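You operate a simulated robot arm through the tools that you are given. There is no shell and no other tool. Be economical: measure what you need, move in short steps, check, and stop when the job is done.

Carry out the task below with a simulated robot arm. There is one attempt and no reset: what you move stays moved.

Task
Play the tone through the right test speaker alone.
Fine: bench amplifier on with its volume at 0, tone box on, MUTE off, input AUX, balance all the way to the right, then volume 2.

The check looks at the end state, three seconds after you hand in, the way a careful person would. Anything else that was tipped, shoved, dropped, spilled or broken makes it a failure.

Robot
A 6-joint arm with a two-finger parallel gripper, fixed in place. Base frame: the origin is at the foot of the arm, x ahead of it, y to its left, z up. Readings come in mm, degrees, newtons and seconds.
Its first joint turns from -115.0 to 115.0 degrees. Payload 4.2 kg.
Tool frame: the origin (TCP) lies between the finger pads and is the grasp point; the fingertips stand 23 mm ahead of it; z points along the fingers, y is the line along which they close. The gripper opens to 94 mm. The fingers are 38 mm wide and 10 mm thick; the gripper's body (54 by 96 mm) begins 39 mm behind the TCP.
Orientation is that of the tool frame in the base frame, as a unit quaternion [w, x, y, z]. With the fingers straight down and closing along the base's y, the tool's x points along the base's -x, its y along +y and its z along -z.

Tools
- The arm moves only by the tool arm_command. Its argument "moves" is a list of rows, each a list of 3 entries, a list of its own where there are three numbers: the shift along the base's x, y, z in mm, then the turn, a rotation vector about the base's x, y, z in degrees, then the finger opening in mm, from 0 to 94. In form: [[[x, y, z], [rx, ry, rz], fingers], ...]. A call has 1 to 20 rows; each row is the pose to reach, as a shift and turn from the pose commanded when the call began. Each row takes 0.2 s and may step no farther than 50 mm and 8.6 degrees from the row before; otherwise, or with a gripper value out of range, the whole call is refused. A pose out of reach is approached as far as the arm can. The call stops where the force on the tool passes 90 N (or 10 N more than at its start, if that is more) or the arm is blocked; 0.2 s more then pass. Each finger travels about 108 mm/s and halts on what it meets, pressing with about 40 N; the grip force reading is that of the motor and also rises with nothing between the fingers. The clock runs only during rows and for 0.2 s after the last one: add rows that repeat a pose to give the fingers time. The reply holds the time, the measured pose of the TCP, the force on the tool along the base axes, the opening and the grip force, in the units named above and with some noise, and new pictures: "views" is both (left out), scene, wrist or none.
- Cameras (640 x 400 px; columns grow to the right, rows downward): "scene" is fixed at [48.5, 649.3, 1560.2]; the picture's right is [-0.77, -0.64, 0.00], its down [-0.29, 0.35, -0.89] and it looks along [0.57, -0.68, -0.45] (base axes); focal length 341 px, centre (320, 200). "wrist" rides on the gripper at [86, 16, -75] in the tool frame; the picture's right is [-0.18, 0.98, 0.00], its down [-0.58, -0.11, -0.81] and it looks along [-0.79, -0.15, 0.59] (tool axes); focal length 243 px, centre (320, 200).
- slide_trunk(by): slides the trunk up (or, below 0, down) by that many mm; the arm rides with it, the base frame stays. It gives what a move gives, with no picture.
- probe_pixels(camera, pixels): for up to 12 pixels [column, row] of the newest picture of that camera ("zoom" is the newest enlarged one), the place [x, y, z] in the base frame of the surface seen there, good to about 2 mm. No time passes.
- close_up(camera, box): a new picture of the part [left, top, right, bottom] of that camera's present view, enlarged. No time passes.
- close_job(): hands the job in; it is judged then, once.

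Work in short steps. Measure before you move; look again where a grasp or a placing could have gone wrong, and mend it. You have 80 turns and 200 pictures in all, those below and enlarged ones among them. Open the gripper and draw the arm clear of the work before you hand the job in, unless the task says otherwise; then end with one line.

The tools are called after ">>>" as name(argument=value, ...) on one line, values as JSON. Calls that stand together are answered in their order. arm_command: Moves the arm, as the interface text tells. Its arguments: {"type":"object","properties":{"moves":{"type":"array","items":{"type":"array"}},"views":{"type":"string","enum":["both","scene","wrist","none"]}},"required":["moves"]} The other tools are called the same way: slide_trunk (by) slides the trunk up or down; probe_pixels (camera, pixels) gives the place of the surface under pixels of a picture; close_up (camera, box) takes an enlarged picture of a part of a camera's view; close_job () hands the job in.

At the start:

```text
time: 0.0
eef_pos: [586.0, -143.4, 1160.6]
tool_rot: [0.0, 0.0, 1.0, -0.001]
wrist_force: [0.8, 0.1, 0.5]
opening: 93.9
gripper_force: 0.0
trunk travel left (down, up): [-800.0, 190.0]
```

scene: 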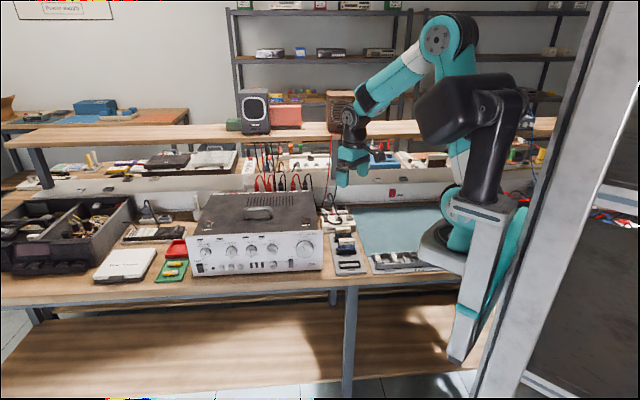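
wrist: 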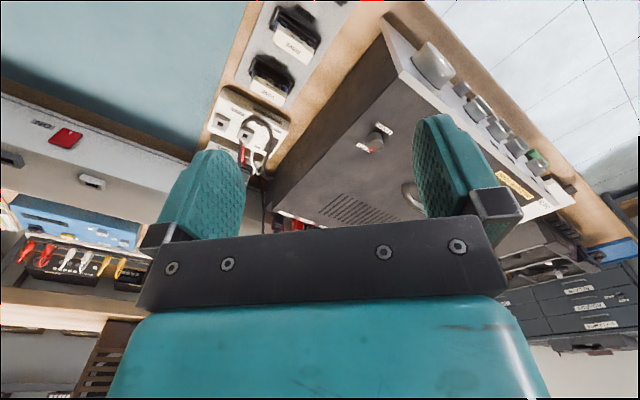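

The amplifier sits at about (255,235) in the scene picture, with its front panel facing the camera. I take enlarged pictures of the panel and surroundings.

>>> close_up(camera="scene", box=[180, 220, 330, 285])

>>> close_up(camera="scene", box=[220, 80, 380, 280])

>>> close_up(camera="wrist", box=[190, 0, 600, 260])

```text
4.27 times, centred on (255, 252) of scene
```

zoom: 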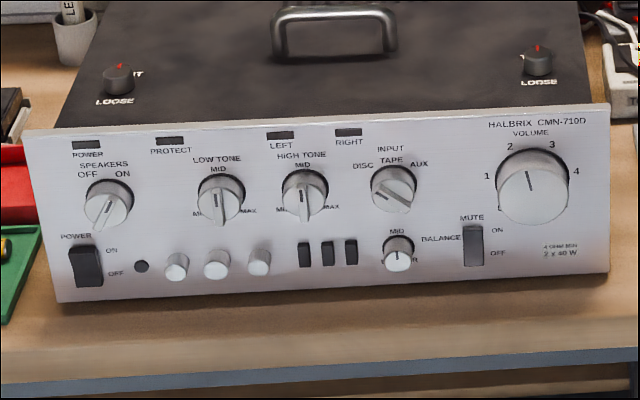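

```text
2.00 times, centred on (300, 180) of scene
```

zoom: 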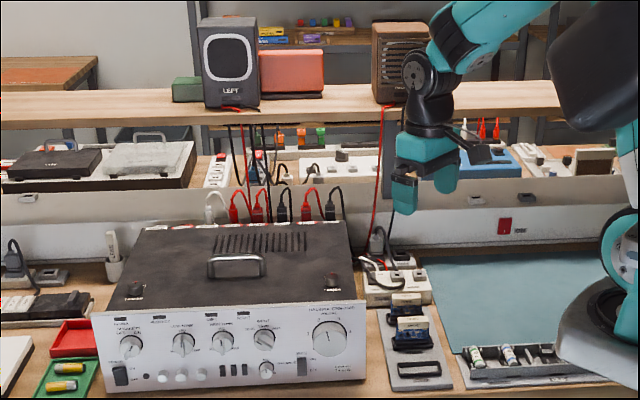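

```text
1.54 times, centred on (395, 130) of wrist
```

zoom: 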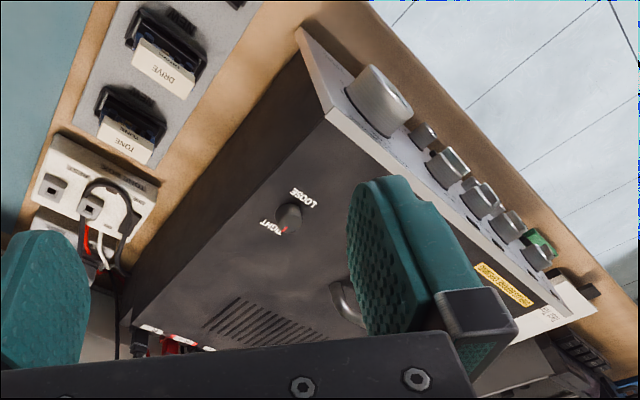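

The panel has power, speakers, input, balance, mute and volume, plus two LOOSE/TIGHT knobs on top. I look closer at the box to the right, the labels, and the cables.

>>> close_up(camera="scene", box=[310, 195, 380, 280])

>>> close_up(camera="scene", box=[220, 140, 350, 220])

>>> close_up(camera="scene", box=[0, 0, 120, 30])

>>> close_up(camera="wrist", box=[200, 0, 340, 180])

>>> close_up(camera="scene", box=[180, 232, 260, 280])

>>> close_up(camera="scene", box=[250, 228, 330, 276])

```text
4.71 times, centred on (345, 238) of scene
```

zoom: 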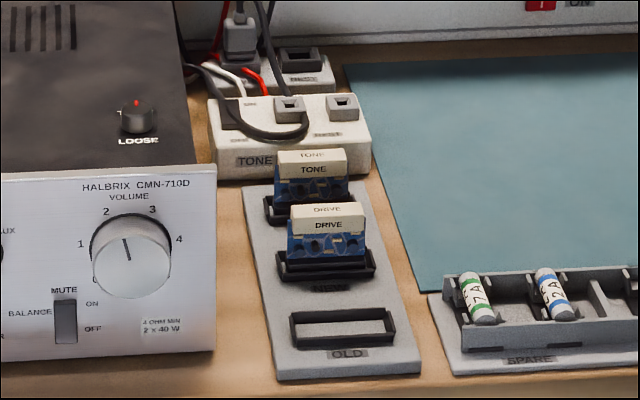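

```text
4.92 times, centred on (285, 180) of scene
```

zoom: 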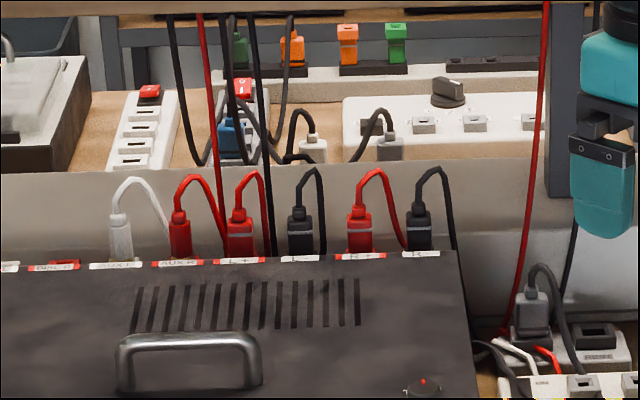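

```text
5.33 times, centred on (60, 15) of scene
```

zoom: 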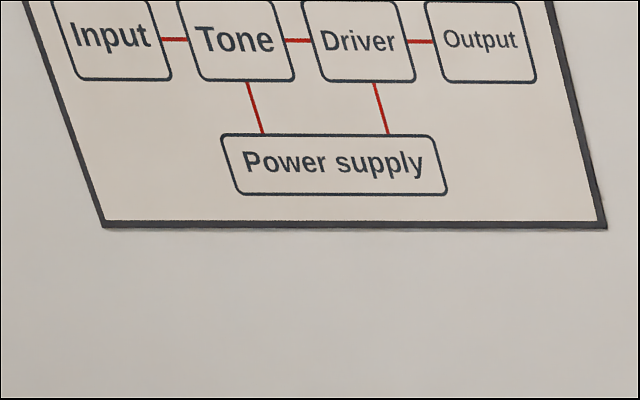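

```text
2.22 times, centred on (270, 90) of wrist
```

zoom: 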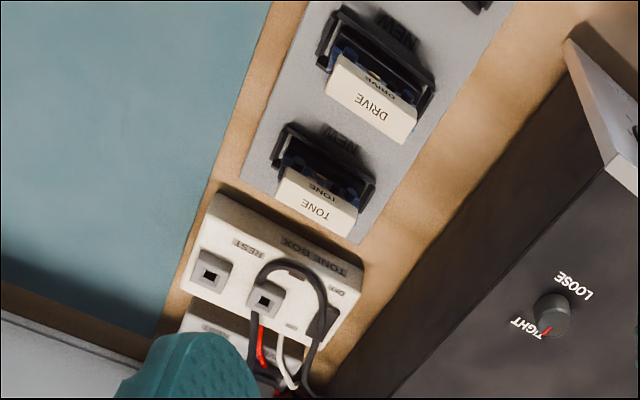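

```text
8.00 times, centred on (220, 256) of scene
```

zoom: 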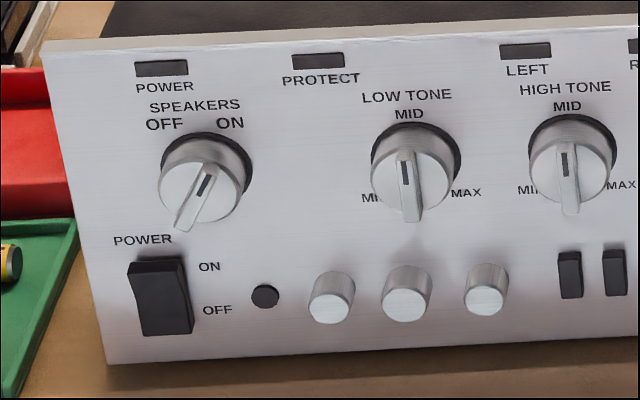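

```text
8.00 times, centred on (290, 252) of scene
```

zoom: 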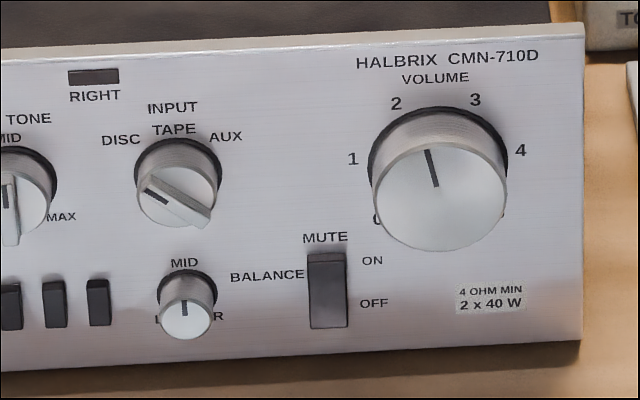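

Volume points near 2.4, input at DISC, and balance at MID. I probe points on the panel through this enlarged view: the volume, input and balance knobs, MUTE, and the bare panel.

>>> probe_pixels(camera="zoom", pixels=[[440, 205], [432, 165], [175, 195], [157, 197], [187, 320], [327, 270], [327, 310], [250, 200], [560, 60], [565, 320], [30, 80], [250, 330]])

>>> close_up(camera="scene", box=[180, 232, 260, 280])

```text
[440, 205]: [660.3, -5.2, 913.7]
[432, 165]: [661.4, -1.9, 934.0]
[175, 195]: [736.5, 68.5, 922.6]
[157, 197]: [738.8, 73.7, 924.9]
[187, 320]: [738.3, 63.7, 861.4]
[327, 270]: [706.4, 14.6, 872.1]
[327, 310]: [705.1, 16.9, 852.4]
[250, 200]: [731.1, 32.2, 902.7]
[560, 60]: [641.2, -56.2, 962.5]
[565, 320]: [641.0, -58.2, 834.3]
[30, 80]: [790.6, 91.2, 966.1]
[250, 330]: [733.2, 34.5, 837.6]
```

```text
8.00 times, centred on (220, 256) of scene
```

zoom: 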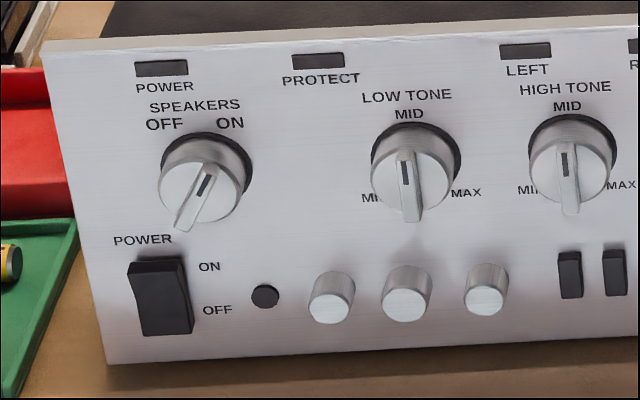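

From those probes the panel plane is along (0.71,0.70), with its outward normal about (-0.705,0.71,0), and MUTE's lower end sticks out further, so it is ON. Next I probe the power switch, the speakers knob and its row here, then the bench, its edge and the tone box from the full scene.

>>> probe_pixels(camera="zoom", pixels=[[160, 275], [163, 320], [200, 195], [215, 175], [185, 225], [410, 185], [565, 185], [70, 70], [120, 345], [300, 380]])

>>> probe_pixels(camera="scene", pixels=[[255, 276], [255, 281], [255, 286], [300, 280], [340, 275], [335, 225], [349, 222], [330, 232], [172, 275], [175, 252], [125, 265], [260, 205]])

>>> close_up(camera="scene", box=[320, 204, 360, 234])

>>> close_up(camera="wrist", box=[200, 80, 300, 180])

```text
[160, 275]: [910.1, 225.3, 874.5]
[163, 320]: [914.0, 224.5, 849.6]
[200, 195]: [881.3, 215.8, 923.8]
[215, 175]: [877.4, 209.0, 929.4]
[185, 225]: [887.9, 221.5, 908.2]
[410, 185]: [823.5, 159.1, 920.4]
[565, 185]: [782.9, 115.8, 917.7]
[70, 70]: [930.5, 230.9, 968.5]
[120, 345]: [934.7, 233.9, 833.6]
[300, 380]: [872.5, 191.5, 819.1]
```

```text
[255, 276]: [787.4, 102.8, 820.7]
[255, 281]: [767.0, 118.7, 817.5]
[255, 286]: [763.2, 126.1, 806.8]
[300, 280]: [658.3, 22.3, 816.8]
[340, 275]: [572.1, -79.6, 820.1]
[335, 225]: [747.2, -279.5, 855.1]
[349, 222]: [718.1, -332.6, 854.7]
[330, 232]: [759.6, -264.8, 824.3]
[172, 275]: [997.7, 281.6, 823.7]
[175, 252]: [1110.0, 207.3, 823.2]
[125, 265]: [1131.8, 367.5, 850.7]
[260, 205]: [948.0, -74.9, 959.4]
```

```text
13.33 times, centred on (340, 219) of scene
```

zoom: 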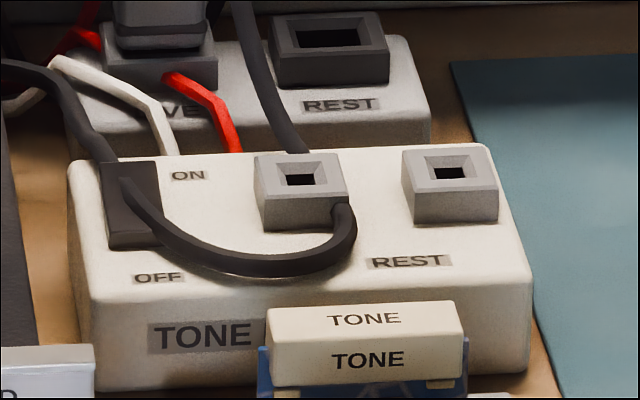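

```text
4.00 times, centred on (250, 130) of wrist
```

zoom: 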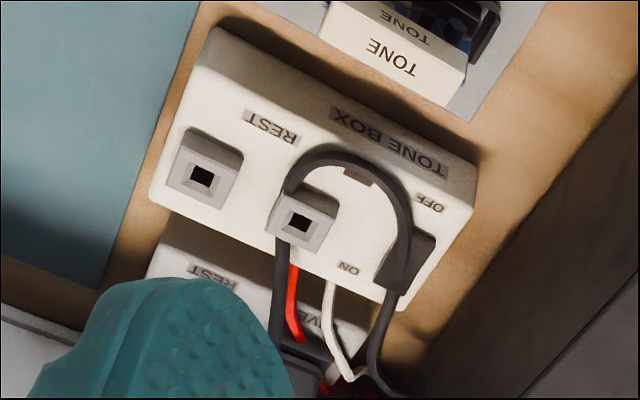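

The bench is at z≈820 and its front edge about 36 mm out from the panel, so the gripper body stays clear of it with the tool horizontal. The power rocker is OFF because its upper end is out. I swing the tool to point at the panel (z along (0.705,-0.71,0)) in free air in front of it.

>>> arm_command(moves=[[[-4, 21, -3], [-2.946, -7.075, -2.946], 60], [[-8, 42, -7], [-5.892, -14.15, -5.892], 60], [[-12, 63, -10], [-8.838, -21.225, -8.838], 60], [[-15, 84, -13], [-11.784, -28.3, -11.784], 60], [[-19, 105, -17], [-14.73, -35.375, -14.73], 60], [[-23, 127, -20], [-17.676, -42.45, -17.676], 60], [[-27, 148, -23], [-20.622, -49.525, -20.622], 60], [[-31, 169, -27], [-23.568, -56.6, -23.568], 60], [[-35, 190, -30], [-26.514, -63.675, -26.514], 60], [[-38, 211, -33], [-29.46, -70.75, -29.46], 60], [[-42, 232, -37], [-32.406, -77.825, -32.406], 60], [[-46, 253, -40], [-35.34, -84.88, -35.34], 60], [[-46, 253, -40], [-35.34, -84.88, -35.34], 60]])

```text
time: 2.8
eef_pos: [505.5, 62.6, 1095.5]
tool_rot: [0.652, 0.272, 0.653, -0.271]
wrist_force: [-0.6, 0.0, 0.7]
opening: 60.1
gripper_force: 0.1
out of reach, approached as far as the arm can: row 12, 13
trunk travel left (down, up): [-800.0, 190.0]
```

scene: 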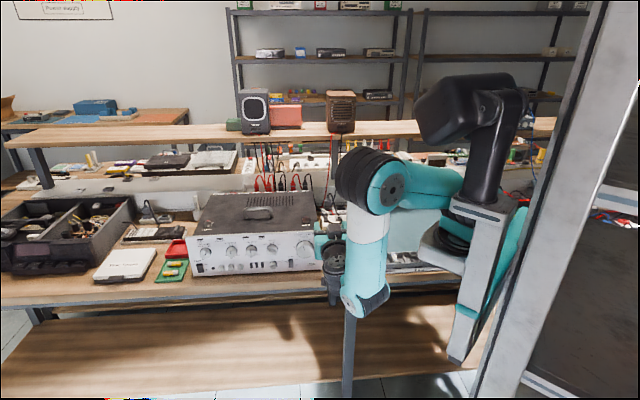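
wrist: 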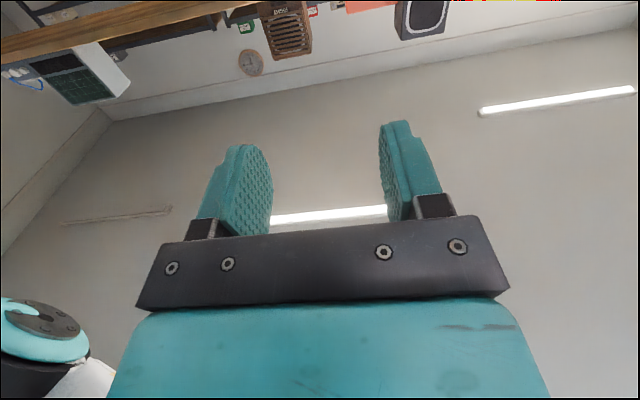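

The pose stopped short of the commanded (540,110,1120), though the orientation is right. I test reach with moves forward and down toward the height of the volume knob.

>>> arm_command(moves=[[[20, 0, -40], [0, 0, 0], 60], [[40, 0, -80], [0, 0, 0], 60], [[40, 0, -120], [0, 0, 0], 60], [[40, 0, -120], [0, 0, 0], 60]], views="scene")

```text
time: 3.8
eef_pos: [541.3, 60.6, 974.6]
tool_rot: [0.651, 0.272, 0.656, -0.269]
wrist_force: [-0.8, 0.1, -0.5]
opening: 60.0
gripper_force: 0.0
out of reach, approached as far as the arm can: row 2
trunk travel left (down, up): [-800.0, 190.0]
```

scene: 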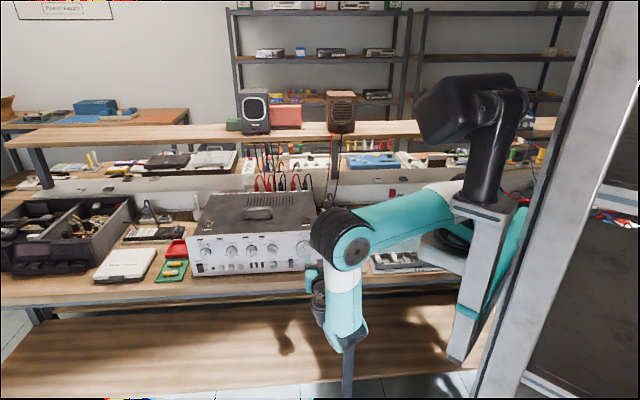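

The arm does follow here, now at (541,61,975). I move to a pre-grasp 75 mm in front of the volume knob at about (624,31,918), fingers at 66.

>>> arm_command(moves=[[[30, -10, -19], [0, 0, 0], 66], [[56, -20, -38], [0, 0, 0], 66], [[83, -29, -57], [0, 0, 0], 66], [[83, -29, -57], [0, 0, 0], 66]])

```text
time: 4.8
eef_pos: [588.3, 21.4, 923.1]
tool_rot: [0.635, 0.28, 0.669, -0.266]
wrist_force: [0.9, -0.5, -0.3]
opening: 65.8
gripper_force: 0.0
out of reach, approached as far as the arm can: row 1, 2, 3, 4
trunk travel left (down, up): [-800.0, 190.0]
```

scene: 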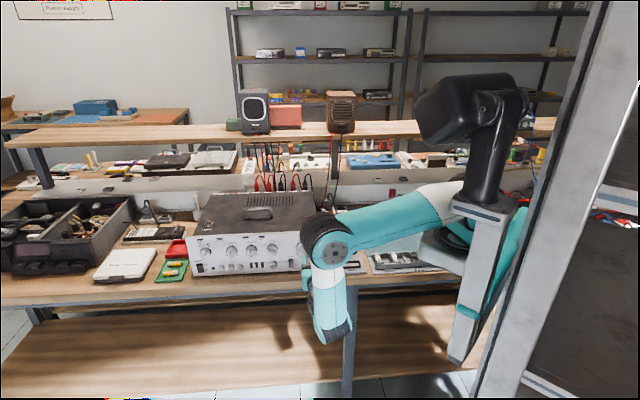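
wrist: 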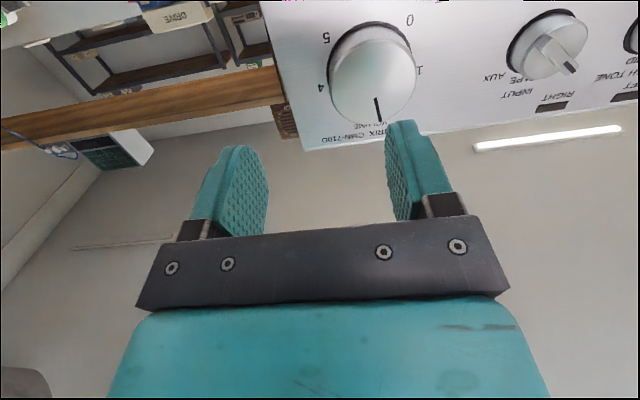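

Reach is limited by the arm's posture, so I probe the arm's own base, shoulder, elbow and wrist to decide whether sliding the trunk helps.

>>> probe_pixels(camera="scene", pixels=[[470, 85], [490, 150], [485, 210], [465, 265], [470, 330], [440, 200], [450, 250], [400, 220], [335, 252], [330, 320], [345, 330], [310, 270]])

>>> close_up(camera="scene", box=[280, 60, 540, 370])

```text
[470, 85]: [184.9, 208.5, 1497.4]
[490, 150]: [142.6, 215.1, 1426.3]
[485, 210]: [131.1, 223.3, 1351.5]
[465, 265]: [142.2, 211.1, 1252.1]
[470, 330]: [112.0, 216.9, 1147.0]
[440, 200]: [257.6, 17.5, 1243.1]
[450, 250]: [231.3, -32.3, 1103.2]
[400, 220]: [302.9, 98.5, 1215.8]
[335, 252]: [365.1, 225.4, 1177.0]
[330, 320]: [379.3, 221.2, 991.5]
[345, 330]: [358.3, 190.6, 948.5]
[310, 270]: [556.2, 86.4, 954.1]
```

```text
1.29 times, centred on (410, 215) of scene
```

zoom: 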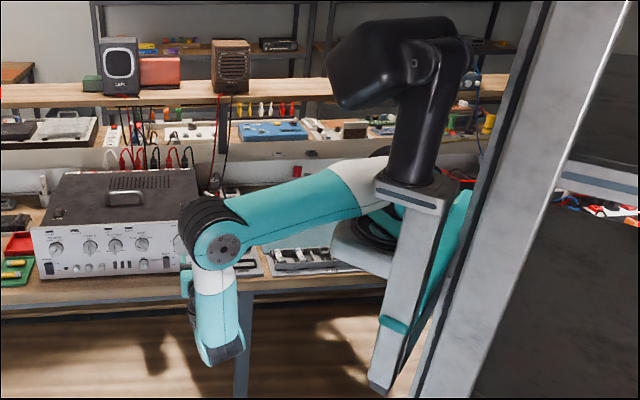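

The arm is mounted high on the trunk (about z 1200), which leaves the wrist far below the shoulder. I back off and raise the tool, then lower the trunk about 280 mm so the wrist works level with the shoulder.

>>> arm_command(moves=[[[-23, 20, 25], [0, 0, 0], 66], [[-45, 40, 50], [0, 0, 0], 66], [[-60, 40, 90], [0, 0, 0], 66], [[-75, 40, 130], [0, 0, 0], 66], [[-85, 40, 170], [0, 0, 0], 66]], views="none")

>>> slide_trunk(by=-140)

```text
time: 6.0
eef_pos: [509.2, 61.9, 1090.0]
tool_rot: [0.635, 0.28, 0.67, -0.266]
wrist_force: [-0.6, 0.8, 1.6]
opening: 66.0
gripper_force: 0.0
trunk travel left (down, up): [-800.0, 190.0]
```

```text
time: 7.7
eef_pos: [509.8, 61.4, 950.0]
tool_rot: [0.635, 0.28, 0.669, -0.266]
wrist_force: [-0.2, -0.3, -0.1]
opening: 66.2
gripper_force: 0.1
trunk travel left (down, up): [-660.0, 330.0]
```

The trunk moved as hoped. I lower it another 140 mm, then go to the volume pre-grasp while correcting the tilt by about (-2,-2.1,0.2)°.

>>> slide_trunk(by=-140)

>>> arm_command(moves=[[[0, 0, 40], [0, 0, 0], 66], [[0, 0, 80], [-1, -1, 0.1], 66], [[30, -8, 108], [-2, -2.1, 0.2], 66], [[60, -16, 108], [-2, -2.1, 0.2], 66], [[90, -24, 108], [-2, -2.1, 0.2], 66], [[114, -30, 108], [-2, -2.1, 0.2], 66], [[114, -30, 108], [-2, -2.1, 0.2], 66]])

```text
time: 9.3
eef_pos: [508.1, 61.6, 809.8]
tool_rot: [0.636, 0.279, 0.669, -0.265]
wrist_force: [1.0, -0.4, 0.0]
opening: 66.0
gripper_force: 0.0
trunk travel left (down, up): [-520.0, 470.0]
```

```text
time: 10.9
eef_pos: [619.3, -3.6, 894.4]
tool_rot: [0.615, 0.279, 0.695, -0.245]
wrist_force: [0.7, 0.9, -0.1]
opening: 66.0
gripper_force: 0.0
out of reach, approached as far as the arm can: row 2, 3, 4, 5, 6, 7
trunk travel left (down, up): [-520.0, 470.0]
```

scene: 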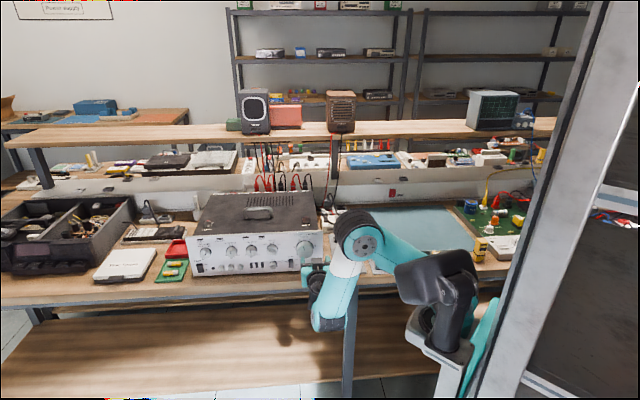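
wrist: 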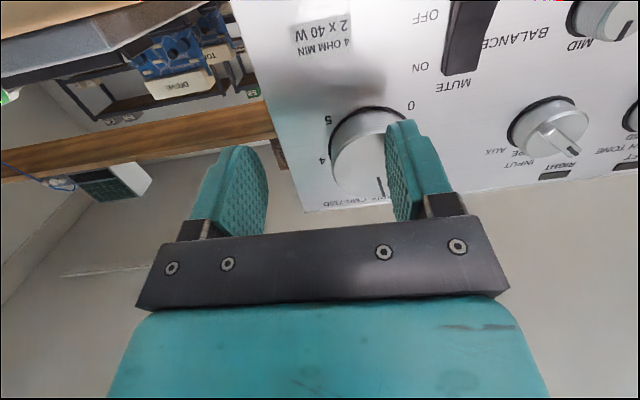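

It is still stopped short in y and tilted, so a wrist joint seems to be limiting. The knob can be gripped at any roll, so I back off and roll the tool +85° about its own axis to see whether reach improves.

>>> arm_command(moves=[[[-40, 28, 10], [0, 0, 0], 66], [[-80, 56, 20], [0, 0, 0], 66], [[-80, 56, 40], [6.1, -5.81, -1.04], 66], [[-80, 56, 40], [12.2, -11.62, -2.08], 66], [[-80, 56, 40], [18.3, -17.43, -3.12], 66], [[-80, 56, 40], [24.4, -23.24, -4.16], 66], [[-80, 56, 40], [30.5, -29.05, -5.2], 66], [[-80, 56, 40], [36.6, -34.86, -6.24], 66], [[-80, 56, 40], [42.7, -40.67, -7.28], 66], [[-80, 56, 40], [48.8, -46.48, -8.32], 66], [[-80, 56, 40], [54.9, -52.29, -9.36], 66], [[-80, 56, 40], [61, -58.1, -10.4], 66]], views="scene")

```text
time: 13.5
eef_pos: [536.3, 36.4, 913.5]
tool_rot: [0.615, 0.678, 0.329, 0.234]
wrist_force: [0.0, -0.2, 0.5]
opening: 66.1
gripper_force: 0.1
out of reach, approached as far as the arm can: row 2, 3, 4, 5, 6, 7, 8, 9, 10, 11, 12
trunk travel left (down, up): [-520.0, 470.0]
```

scene: 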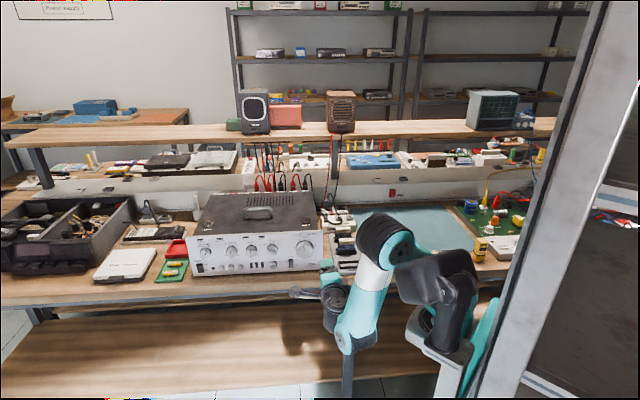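

Rolling is free but position still stops, which fits the wrist having come round in the wrong posture (forearm roll near its limit). I unroll, move out to open space left of the arm at about (460,386,930), then turn the tool down so I can pitch it up in the arm's own plane.

>>> arm_command(moves=[[[-8, 35, 2], [-6.14, 5.78, 1.16], 66], [[-15, 70, 3], [-12.28, 11.56, 2.32], 66], [[-23, 105, 5], [-18.42, 17.34, 3.48], 66], [[-30, 140, 6], [-24.56, 23.12, 4.64], 66], [[-38, 175, 8], [-30.7, 28.9, 5.8], 66], [[-46, 210, 10], [-36.84, 34.68, 6.96], 66], [[-53, 245, 11], [-42.98, 40.46, 8.12], 66], [[-61, 280, 13], [-49.12, 46.24, 9.28], 66], [[-68, 315, 14], [-55.26, 52.02, 10.44], 66], [[-76, 350, 16], [-61.4, 57.8, 11.6], 66], [[-76, 350, 16], [-61.4, 57.8, 11.6], 66]], views="scene")

```text
time: 15.9
eef_pos: [465.3, 180.3, 807.4]
tool_rot: [0.597, 0.282, 0.721, -0.211]
wrist_force: [0.2, -1.3, -0.4]
opening: 66.0
gripper_force: 0.1
out of reach, approached as far as the arm can: row 1, 2, 3, 4, 5, 6, 7, 8, 9, 10, 11
trunk travel left (down, up): [-520.0, 470.0]
```

scene: 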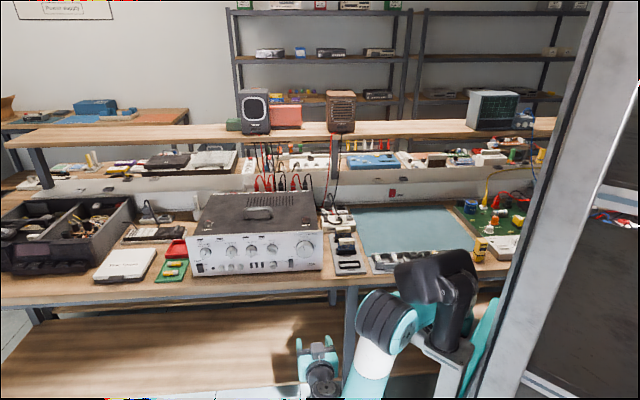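

The tool is now at (465,180,807) in the open. I turn it to point straight down (108.9° about (0,0.78,0.63)) while moving to about (450,350,900).

>>> arm_command(moves=[[[-1, 13, 7], [-0.06, 6.52, 5.27], 66], [[-2, 26, 14], [-0.12, 13.04, 10.54], 66], [[-3, 39, 21], [-0.18, 19.56, 15.81], 66], [[-4, 52, 28], [-0.24, 26.08, 21.08], 66], [[-5, 65, 35], [-0.3, 32.6, 26.35], 66], [[-7, 78, 43], [-0.36, 39.12, 31.62], 66], [[-8, 91, 50], [-0.42, 45.64, 36.89], 66], [[-9, 104, 57], [-0.48, 52.16, 42.16], 66], [[-10, 118, 64], [-0.54, 58.68, 47.43], 66], [[-11, 131, 71], [-0.6, 65.2, 52.7], 66], [[-12, 144, 79], [-0.66, 71.72, 57.97], 66], [[-13, 157, 86], [-0.72, 78.24, 63.24], 66], [[-15, 170, 93], [-0.78, 84.76, 68.5], 66], [[-15, 170, 93], [-0.78, 84.76, 68.5], 66]], views="scene")

```text
time: 18.9
eef_pos: [453.6, 339.3, 909.5]
tool_rot: [-0.001, -0.341, 0.94, 0.001]
wrist_force: [1.2, -1.0, -0.3]
opening: 66.1
gripper_force: 0.1
trunk travel left (down, up): [-520.0, 470.0]
```

scene: 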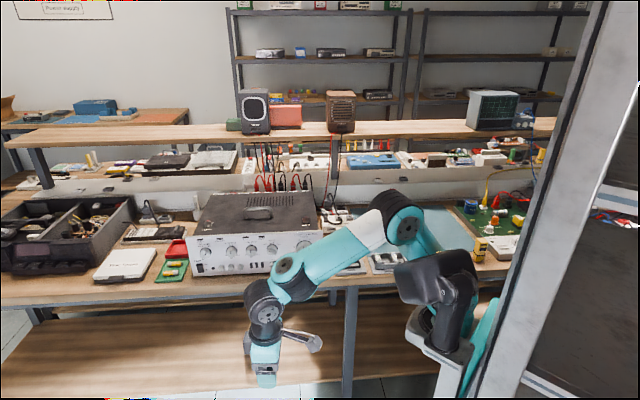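

The tool points down with no reach warnings. Now I pitch it up to horizontal in the arm's plane (azimuth 37°), moving outward as I go, well clear of the bench.

>>> arm_command(moves=[[[14, 10, 0], [4.93, -6.53, 0], 66], [[28, 21, 0], [9.86, -13.06, 0], 66], [[41, 31, 0], [14.79, -19.59, 0], 66], [[55, 42, 0], [19.72, -26.12, 0], 66], [[69, 52, 0], [24.65, -32.65, 0], 66], [[83, 62, 0], [29.58, -39.18, 0], 66], [[97, 73, 0], [34.51, -45.71, 0], 66], [[110, 83, 0], [39.44, -52.24, 0], 66], [[124, 94, 0], [44.37, -58.77, 0], 66], [[138, 104, 0], [49.3, -65.3, 0], 66], [[152, 114, 0], [54.2, -71.85, 0], 66], [[152, 114, 0], [54.2, -71.85, 0], 66]], views="scene")

```text
time: 21.5
eef_pos: [606.2, 453.3, 909.6]
tool_rot: [0.676, -0.24, 0.665, 0.208]
wrist_force: [0.0, -0.7, 0.4]
opening: 65.9
gripper_force: 0.1
trunk travel left (down, up): [-520.0, 470.0]
```

scene: 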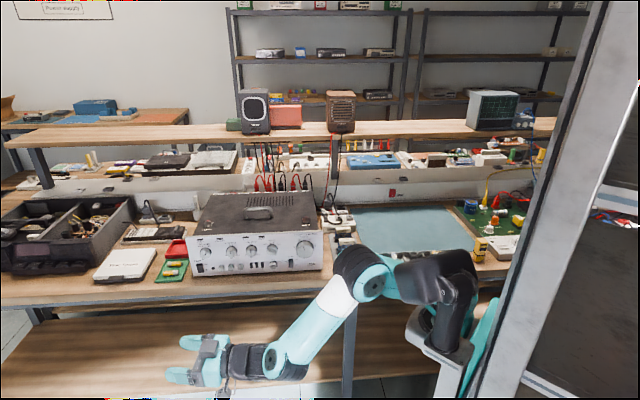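

Clean posture, no warnings. Now I yaw the tool right by 82° to face the panel while moving to (599,56,918), about 110 mm in front of the volume knob.

>>> arm_command(moves=[[[-1, -36, 1], [0.28, -0.01, -7.47], 66], [[-1, -72, 2], [0.56, -0.02, -14.94], 66], [[-2, -108, 2], [0.84, -0.03, -22.41], 66], [[-2, -144, 3], [1.12, -0.04, -29.88], 66], [[-3, -180, 4], [1.4, -0.05, -37.35], 66], [[-4, -216, 5], [1.68, -0.06, -44.82], 66], [[-4, -252, 5], [1.96, -0.07, -52.29], 66], [[-5, -288, 6], [2.24, -0.08, -59.76], 66], [[-6, -324, 7], [2.52, -0.09, -67.23], 66], [[-6, -360, 8], [2.8, -0.1, -74.7], 66], [[-7, -397, 8], [3.04, -0.11, -82.2], 66], [[-7, -397, 8], [3.04, -0.11, -82.2], 66]])

```text
time: 24.1
eef_pos: [558.7, 11.7, 870.7]
tool_rot: [0.627, 0.279, 0.68, -0.258]
wrist_force: [0.8, -0.5, -0.9]
opening: 66.0
gripper_force: 0.0
out of reach, approached as far as the arm can: row 6, 7, 8, 9, 10, 11, 12
trunk travel left (down, up): [-520.0, 470.0]
```

scene: 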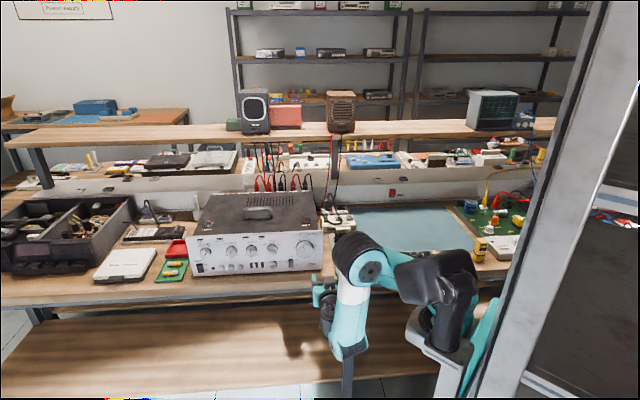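
wrist: 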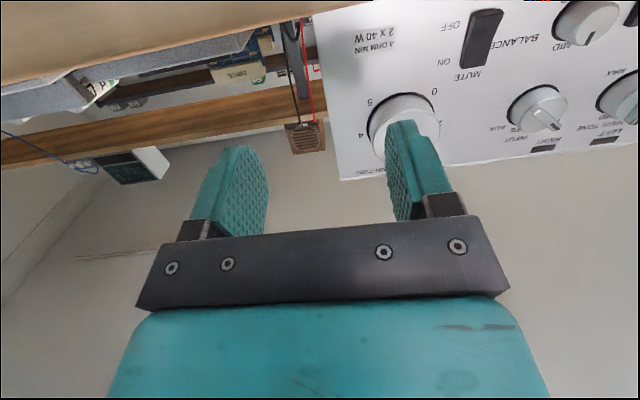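

It stops once the tool bends about 75–80° from the forearm, which matches the downward tilt each time. The forearm needs to be more horizontal, meaning a much lower trunk. I return to the open-space pose first.

>>> arm_command(moves=[[[5, 44, 4], [-0.33, -0.48, 8.17], 66], [[10, 88, 8], [-0.66, -0.96, 16.34], 66], [[14, 132, 12], [-0.99, -1.44, 24.51], 66], [[19, 176, 16], [-1.32, -1.92, 32.68], 66], [[24, 220, 20], [-1.65, -2.4, 40.85], 66], [[28, 264, 24], [-1.98, -2.88, 49.02], 66], [[33, 308, 28], [-2.31, -3.36, 57.19], 66], [[38, 352, 32], [-2.64, -3.84, 65.36], 66], [[42, 397, 36], [-2.97, -4.32, 73.53], 66], [[47, 441, 39], [-3.3, -4.8, 81.7], 66], [[47, 441, 89], [-3.3, -4.8, 81.7], 66], [[47, 441, 139], [-3.3, -4.8, 81.7], 66], [[47, 441, 139], [-3.3, -4.8, 81.7], 66]], views="none")

>>> slide_trunk(by=-150)

```text
time: 26.9
eef_pos: [607.0, 451.9, 1014.5]
tool_rot: [0.675, -0.242, 0.665, 0.208]
wrist_force: [-0.3, -0.8, 0.6]
opening: 66.0
gripper_force: 0.0
out of reach, approached as far as the arm can: row 1, 2, 3, 4, 5
trunk travel left (down, up): [-520.0, 470.0]
```

```text
time: 28.7
eef_pos: [606.4, 451.3, 865.7]
tool_rot: [0.675, -0.241, 0.665, 0.208]
wrist_force: [-0.9, 0.4, 0.4]
opening: 65.7
gripper_force: 0.0
trunk travel left (down, up): [-370.0, 620.0]
```

Good, no contact. I raise the tool 150 mm, lower the trunk another 150 mm, then raise it again, keeping the hand near bench height.

>>> arm_command(moves=[[[0, 0, 50], [0, 0, 0], 66], [[0, 0, 100], [0, 0, 0], 66], [[0, 0, 150], [0, 0, 0], 66]], views="none")

>>> slide_trunk(by=-150)

>>> arm_command(moves=[[[0, 0, 45], [0, 0, 0], 66], [[0, 0, 55], [0, 0, 0], 66], [[0, 0, 55], [0, 0, 0], 66]], views="scene")

```text
time: 29.5
eef_pos: [607.7, 449.9, 1013.4]
tool_rot: [0.675, -0.242, 0.666, 0.208]
wrist_force: [0.0, 1.1, -0.8]
opening: 65.9
gripper_force: 0.1
trunk travel left (down, up): [-370.0, 620.0]
```

```text
time: 31.2
eef_pos: [606.5, 449.4, 863.7]
tool_rot: [0.675, -0.241, 0.665, 0.209]
wrist_force: [0.3, -0.9, -0.3]
opening: 65.8
gripper_force: 0.0
trunk travel left (down, up): [-220.0, 770.0]
```

```text
time: 32.0
eef_pos: [607.7, 451.5, 918.1]
tool_rot: [0.675, -0.241, 0.665, 0.208]
wrist_force: [0.7, 0.7, -0.1]
opening: 66.0
gripper_force: 0.0
trunk travel left (down, up): [-220.0, 770.0]
```

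scene: 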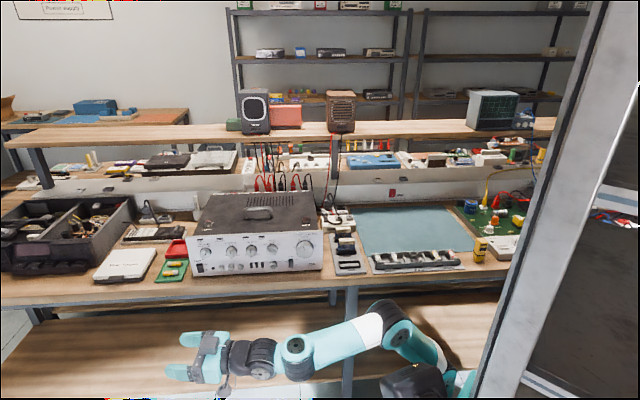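

The forearm is now nearly horizontal. I repeat the yaw of 82° to the right toward (599,56,918).

>>> arm_command(moves=[[[-1, -36, 0], [0.28, -0.01, -7.47], 66], [[-1, -72, 0], [0.56, -0.02, -14.94], 66], [[-2, -108, 0], [0.84, -0.03, -22.41], 66], [[-2, -144, 0], [1.12, -0.04, -29.88], 66], [[-3, -180, 0], [1.4, -0.05, -37.35], 66], [[-4, -216, 0], [1.68, -0.06, -44.82], 66], [[-4, -252, 0], [1.96, -0.07, -52.29], 66], [[-5, -288, 0], [2.24, -0.08, -59.76], 66], [[-6, -324, 0], [2.52, -0.09, -67.23], 66], [[-7, -360, 0], [2.8, -0.1, -74.7], 66], [[-8, -395, 0], [3.04, -0.11, -82.2], 66], [[-8, -395, 0], [3.04, -0.11, -82.2], 66]])

```text
time: 34.2
eef_pos: [679.5, 56.9, 920.0]
tool_rot: [0.676, 0.197, 0.681, -0.2]
wrist_force: [-56.5, 58.5, 8.7]
opening: 57.6
gripper_force: 0.0
out of reach, approached as far as the arm can: row 7, 8, 9, 10, 11
trunk travel left (down, up): [-220.0, 770.0]
stopped in row 11: the force on the tool passed its limit (the readings are from after the stop); the commanded pose is now the measured one
```

scene: 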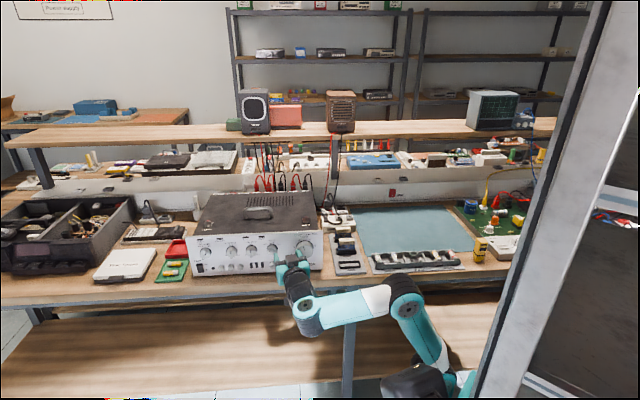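
wrist: 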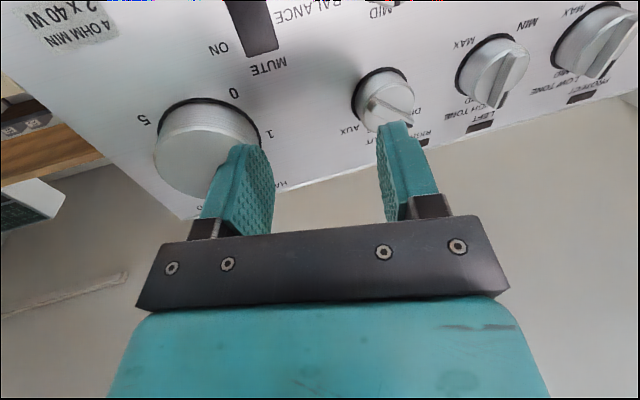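

The solver swung outward and the fingers pressed against the volume/input knobs (57 N), then stopped. I back out gently, yawing the tool away.

>>> arm_command(moves=[[[-17, 20, 0], [0, 0, 1], 58], [[-34, 40, 0], [0, 0, 6], 58], [[-50, 65, 0], [0, 0, 13], 58], [[-60, 90, 0], [0, 0, 20], 58], [[-60, 90, 0], [0, 0, 20], 58]])

>>> close_up(camera="scene", box=[180, 200, 480, 388])

```text
time: 35.5
eef_pos: [623.8, 142.8, 916.5]
tool_rot: [0.699, 0.08, 0.706, -0.083]
wrist_force: [-0.4, -0.6, -0.8]
opening: 57.9
gripper_force: 0.1
out of reach, approached as far as the arm can: row 1, 2
trunk travel left (down, up): [-220.0, 770.0]
```

scene: 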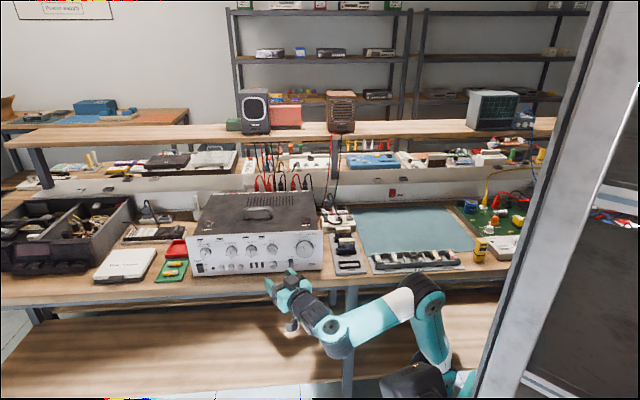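
wrist: 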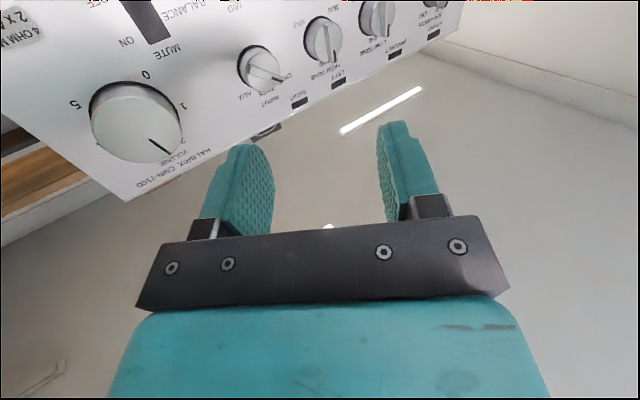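

```text
2.13 times, centred on (330, 294) of scene
```

zoom: 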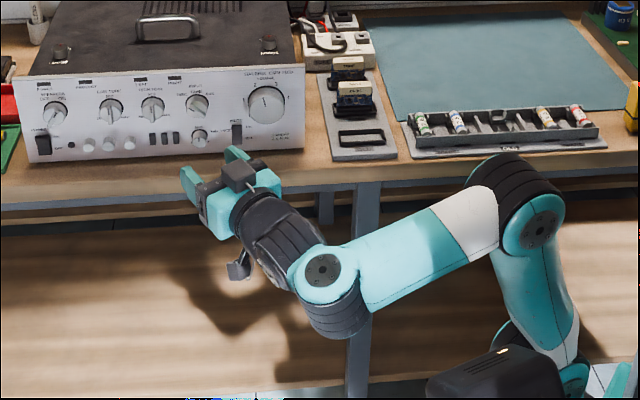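

A clear view of the arm now. I probe the elbow, forearm, wrist disc and hand points to find the bend and geometry.

>>> probe_pixels(camera="zoom", pixels=[[540, 230], [510, 180], [470, 215], [400, 240], [360, 255], [322, 268], [270, 225], [240, 180], [240, 152], [550, 330], [575, 375], [500, 375]])

```text
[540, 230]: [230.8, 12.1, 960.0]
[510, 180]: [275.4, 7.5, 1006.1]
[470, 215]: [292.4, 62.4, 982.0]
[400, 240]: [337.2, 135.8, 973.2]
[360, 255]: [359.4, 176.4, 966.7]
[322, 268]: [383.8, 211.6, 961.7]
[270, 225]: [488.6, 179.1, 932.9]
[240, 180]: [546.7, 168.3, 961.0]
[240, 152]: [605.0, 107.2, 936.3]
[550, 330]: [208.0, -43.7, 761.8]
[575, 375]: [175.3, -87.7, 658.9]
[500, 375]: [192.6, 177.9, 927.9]
```

The forearm's plane is offset, so the wrist bend limit (about 87°) is borderline for an exactly square tool. I approach with a slightly reduced yaw that I tighten as I close in: first to (627,28,918), about 70 mm out, tool azimuth -28°, fingers at 84.

>>> arm_command(moves=[[[1, -40, 1], [0, 0, -5], 84], [[2, -80, 1], [0, 0, -10], 84], [[3, -115, 2], [0, 0, -15], 84], [[3, -115, 2], [0, 0, -15], 84]])

```text
time: 36.5
eef_pos: [627.6, 25.2, 917.4]
tool_rot: [0.681, 0.172, 0.69, -0.173]
wrist_force: [0.0, 0.2, -0.1]
opening: 84.0
gripper_force: 0.1
trunk travel left (down, up): [-220.0, 770.0]
```

scene: 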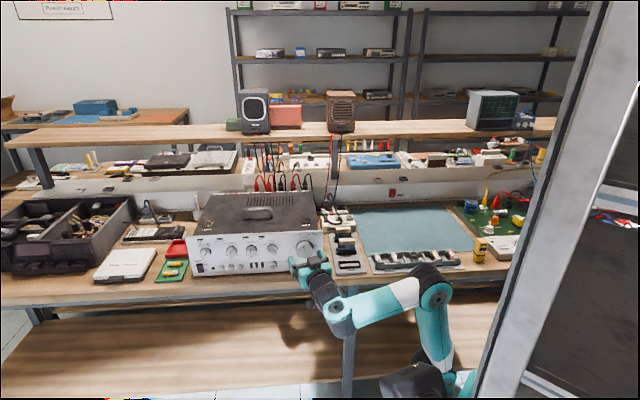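
wrist: 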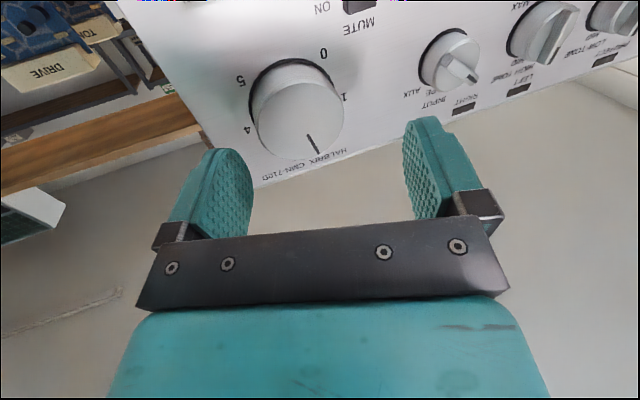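

The knob sits centred between the fingers in the wrist view. I close in to (657,-2,918), about 28 mm off the panel, yawing another -12°.

>>> arm_command(moves=[[[7, -7, 0], [0, 0, -4], 84], [[15, -14, 0], [0, 0, -8], 84], [[22, -21, 0], [0, 0, -12], 84], [[29, -27, 0], [0, 0, -12], 84], [[29, -27, 0], [0, 0, -12], 84]])

```text
time: 37.1
eef_pos: [656.9, 0.7, 920.0]
tool_rot: [0.666, 0.221, 0.677, -0.221]
wrist_force: [-81.8, 58.9, -6.0]
opening: 84.8
gripper_force: 1.0
out of reach, approached as far as the arm can: row 1, 2, 3
trunk travel left (down, up): [-220.0, 770.0]
stopped in row 3: the force on the tool passed its limit (the readings are from after the stop); the commanded pose is now the measured one
```

scene: 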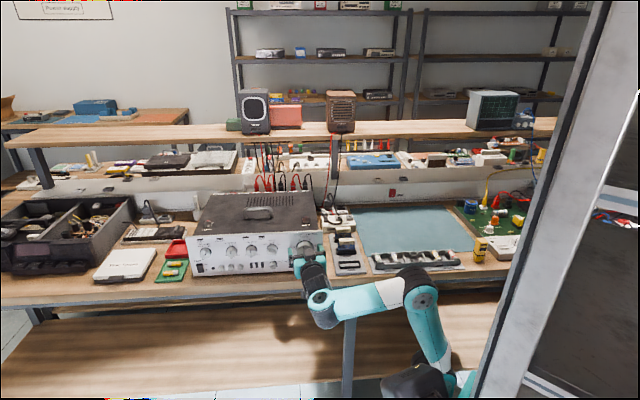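
wrist: 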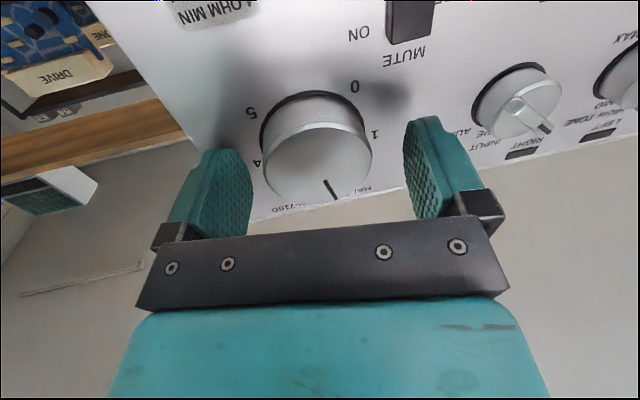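

The near fingertip touched the panel because the tool is still about 9° off square, the limit here. I back off 7 mm and roll the open gripper in place by +119°, so the fingers straddle the knob mostly top and bottom with room for the counter-clockwise turn.

>>> arm_command(moves=[[[-5, 5, -1], [0, 0, 0], 80], [[-5, 5, -1], [6.83, -5.05, -0.12], 80], [[-5, 5, -1], [13.66, -10.1, -0.24], 80], [[-5, 5, -1], [20.49, -15.15, -0.36], 80], [[-5, 5, -1], [27.32, -20.2, -0.48], 80], [[-5, 5, -1], [34.15, -25.25, -0.6], 80], [[-5, 5, -1], [40.98, -30.3, -0.72], 80], [[-5, 5, -1], [47.81, -35.35, -0.84], 80], [[-5, 5, -1], [54.64, -40.4, -0.96], 80], [[-5, 5, -1], [61.47, -45.45, -1.08], 80], [[-5, 5, -1], [68.3, -50.5, -1.2], 80], [[-5, 5, -1], [75.13, -55.55, -1.32], 80], [[-5, 5, -1], [81.96, -60.6, -1.44], 80], [[-5, 5, -1], [88.79, -65.65, -1.56], 80], [[-5, 5, -1], [95.62, -70.7, -1.68], 80], [[-5, 5, -1], [95.62, -70.7, -1.68], 80]])

```text
time: 37.5
eef_pos: [656.4, -2.1, 918.3]
tool_rot: [0.666, 0.222, 0.677, -0.221]
wrist_force: [-88.6, 63.1, -6.9]
opening: 81.3
gripper_force: 1.9
out of reach, approached as far as the arm can: row 1
trunk travel left (down, up): [-220.0, 770.0]
stopped in row 1: the force on the tool passed its limit (the readings are from after the stop); the commanded pose is now the measured one
```

scene: 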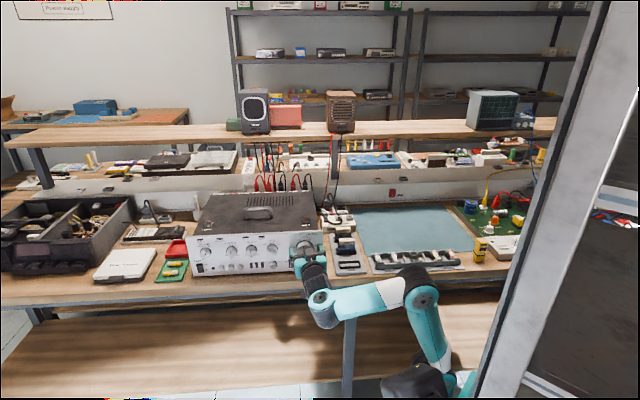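
wrist: 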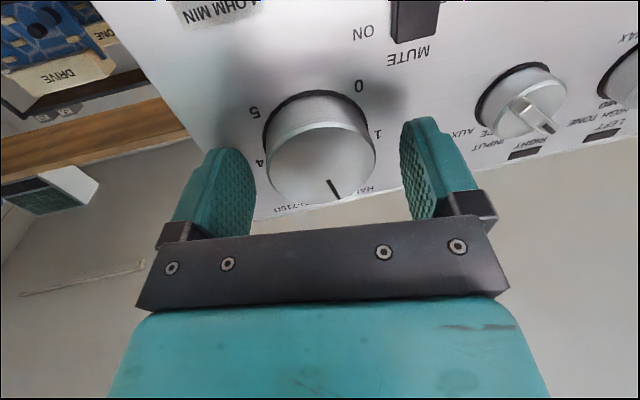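

It still presses the panel because pure backing-off runs into the bend limit. I retreat while yawing back left.

>>> arm_command(moves=[[[-10, 8, 0], [0, 0, 3], 80], [[-20, 16, 0], [0, 0, 8], 80], [[-30, 26, 0], [0, 0, 12], 80], [[-30, 26, 0], [0, 0, 12], 80]], views="wrist")

>>> close_up(camera="scene", box=[180, 180, 340, 280])

```text
time: 38.5
eef_pos: [628.9, 22.0, 917.2]
tool_rot: [0.684, 0.152, 0.697, -0.152]
wrist_force: [0.3, -0.2, 0.4]
opening: 80.1
gripper_force: 0.0
trunk travel left (down, up): [-220.0, 770.0]
```

wrist: 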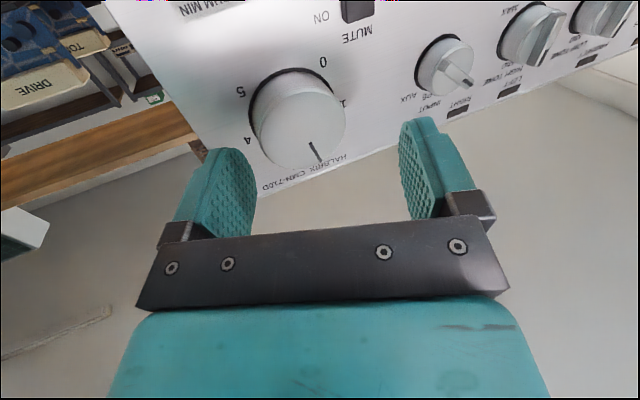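

```text
4.00 times, centred on (260, 230) of scene
```

zoom: 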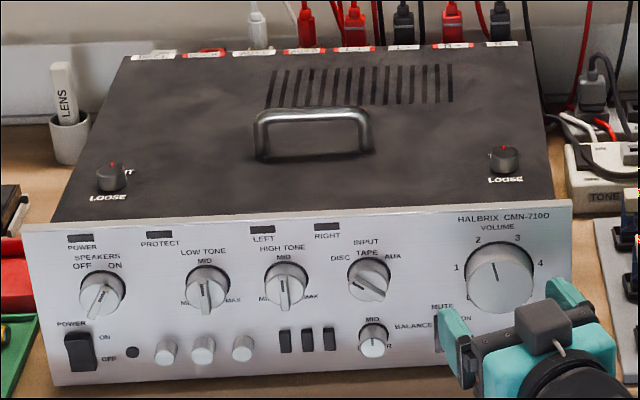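

The amplifier appears unmoved and the volume still reads about 2.3. A better plan: pitch the tool 30° down toward the panel (fingers closing horizontally) with a higher trunk, so the bend stays small, and turn the hand about the knob axis. I raise the trunk 300 mm first; the hand rises clear.

>>> slide_trunk(by=300)

>>> arm_command(moves=[[[-6, 7, 0], [3.41, 4.78, -4.02], 70], [[-12, 14, 0], [6.82, 9.56, -8.04], 70], [[-18, 20, 0], [10.23, 14.34, -12.06], 70], [[-24, 27, 0], [13.64, 19.12, -16.08], 70], [[-30, 34, 0], [17.05, 23.9, -20.1], 70], [[-30, 34, -43], [17.05, 23.9, -20.1], 70], [[-30, 34, -86], [17.05, 23.9, -20.1], 70], [[-30, 34, -129], [17.05, 23.9, -20.1], 70], [[-30, 34, -172], [17.05, 23.9, -20.1], 70], [[-30, 34, -215], [17.05, 23.9, -20.1], 70], [[-30, 34, -257], [17.05, 23.9, -20.1], 70], [[-30, 34, -257], [17.05, 23.9, -20.1], 70]])

```text
time: 41.5
eef_pos: [629.2, 21.8, 1216.6]
tool_rot: [0.684, 0.152, 0.698, -0.152]
wrist_force: [-0.3, -0.4, -0.2]
opening: 80.2
gripper_force: 0.0
trunk travel left (down, up): [-520.0, 470.0]
```

```text
time: 44.0
eef_pos: [599.5, 57.5, 959.6]
tool_rot: [0.46, 0.334, 0.8, -0.192]
wrist_force: [0.0, 0.7, 0.6]
opening: 70.1
gripper_force: 0.0
out of reach, approached as far as the arm can: row 2, 3, 4, 5, 6, 7, 8
trunk travel left (down, up): [-520.0, 470.0]
```

scene: 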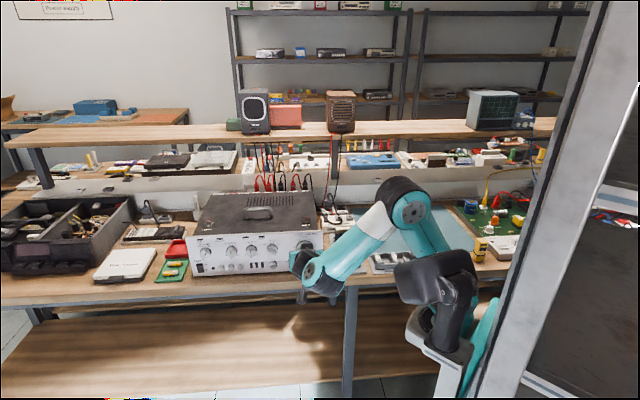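
wrist: 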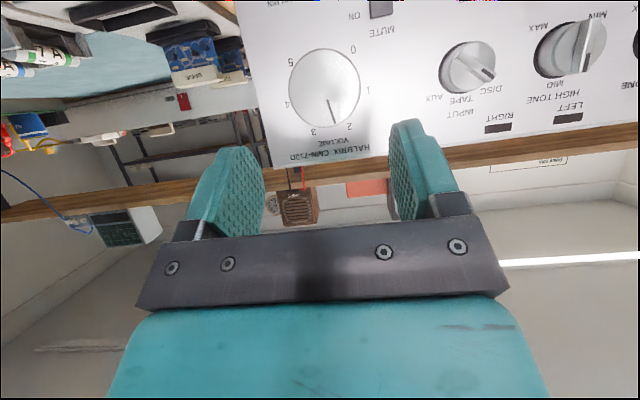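

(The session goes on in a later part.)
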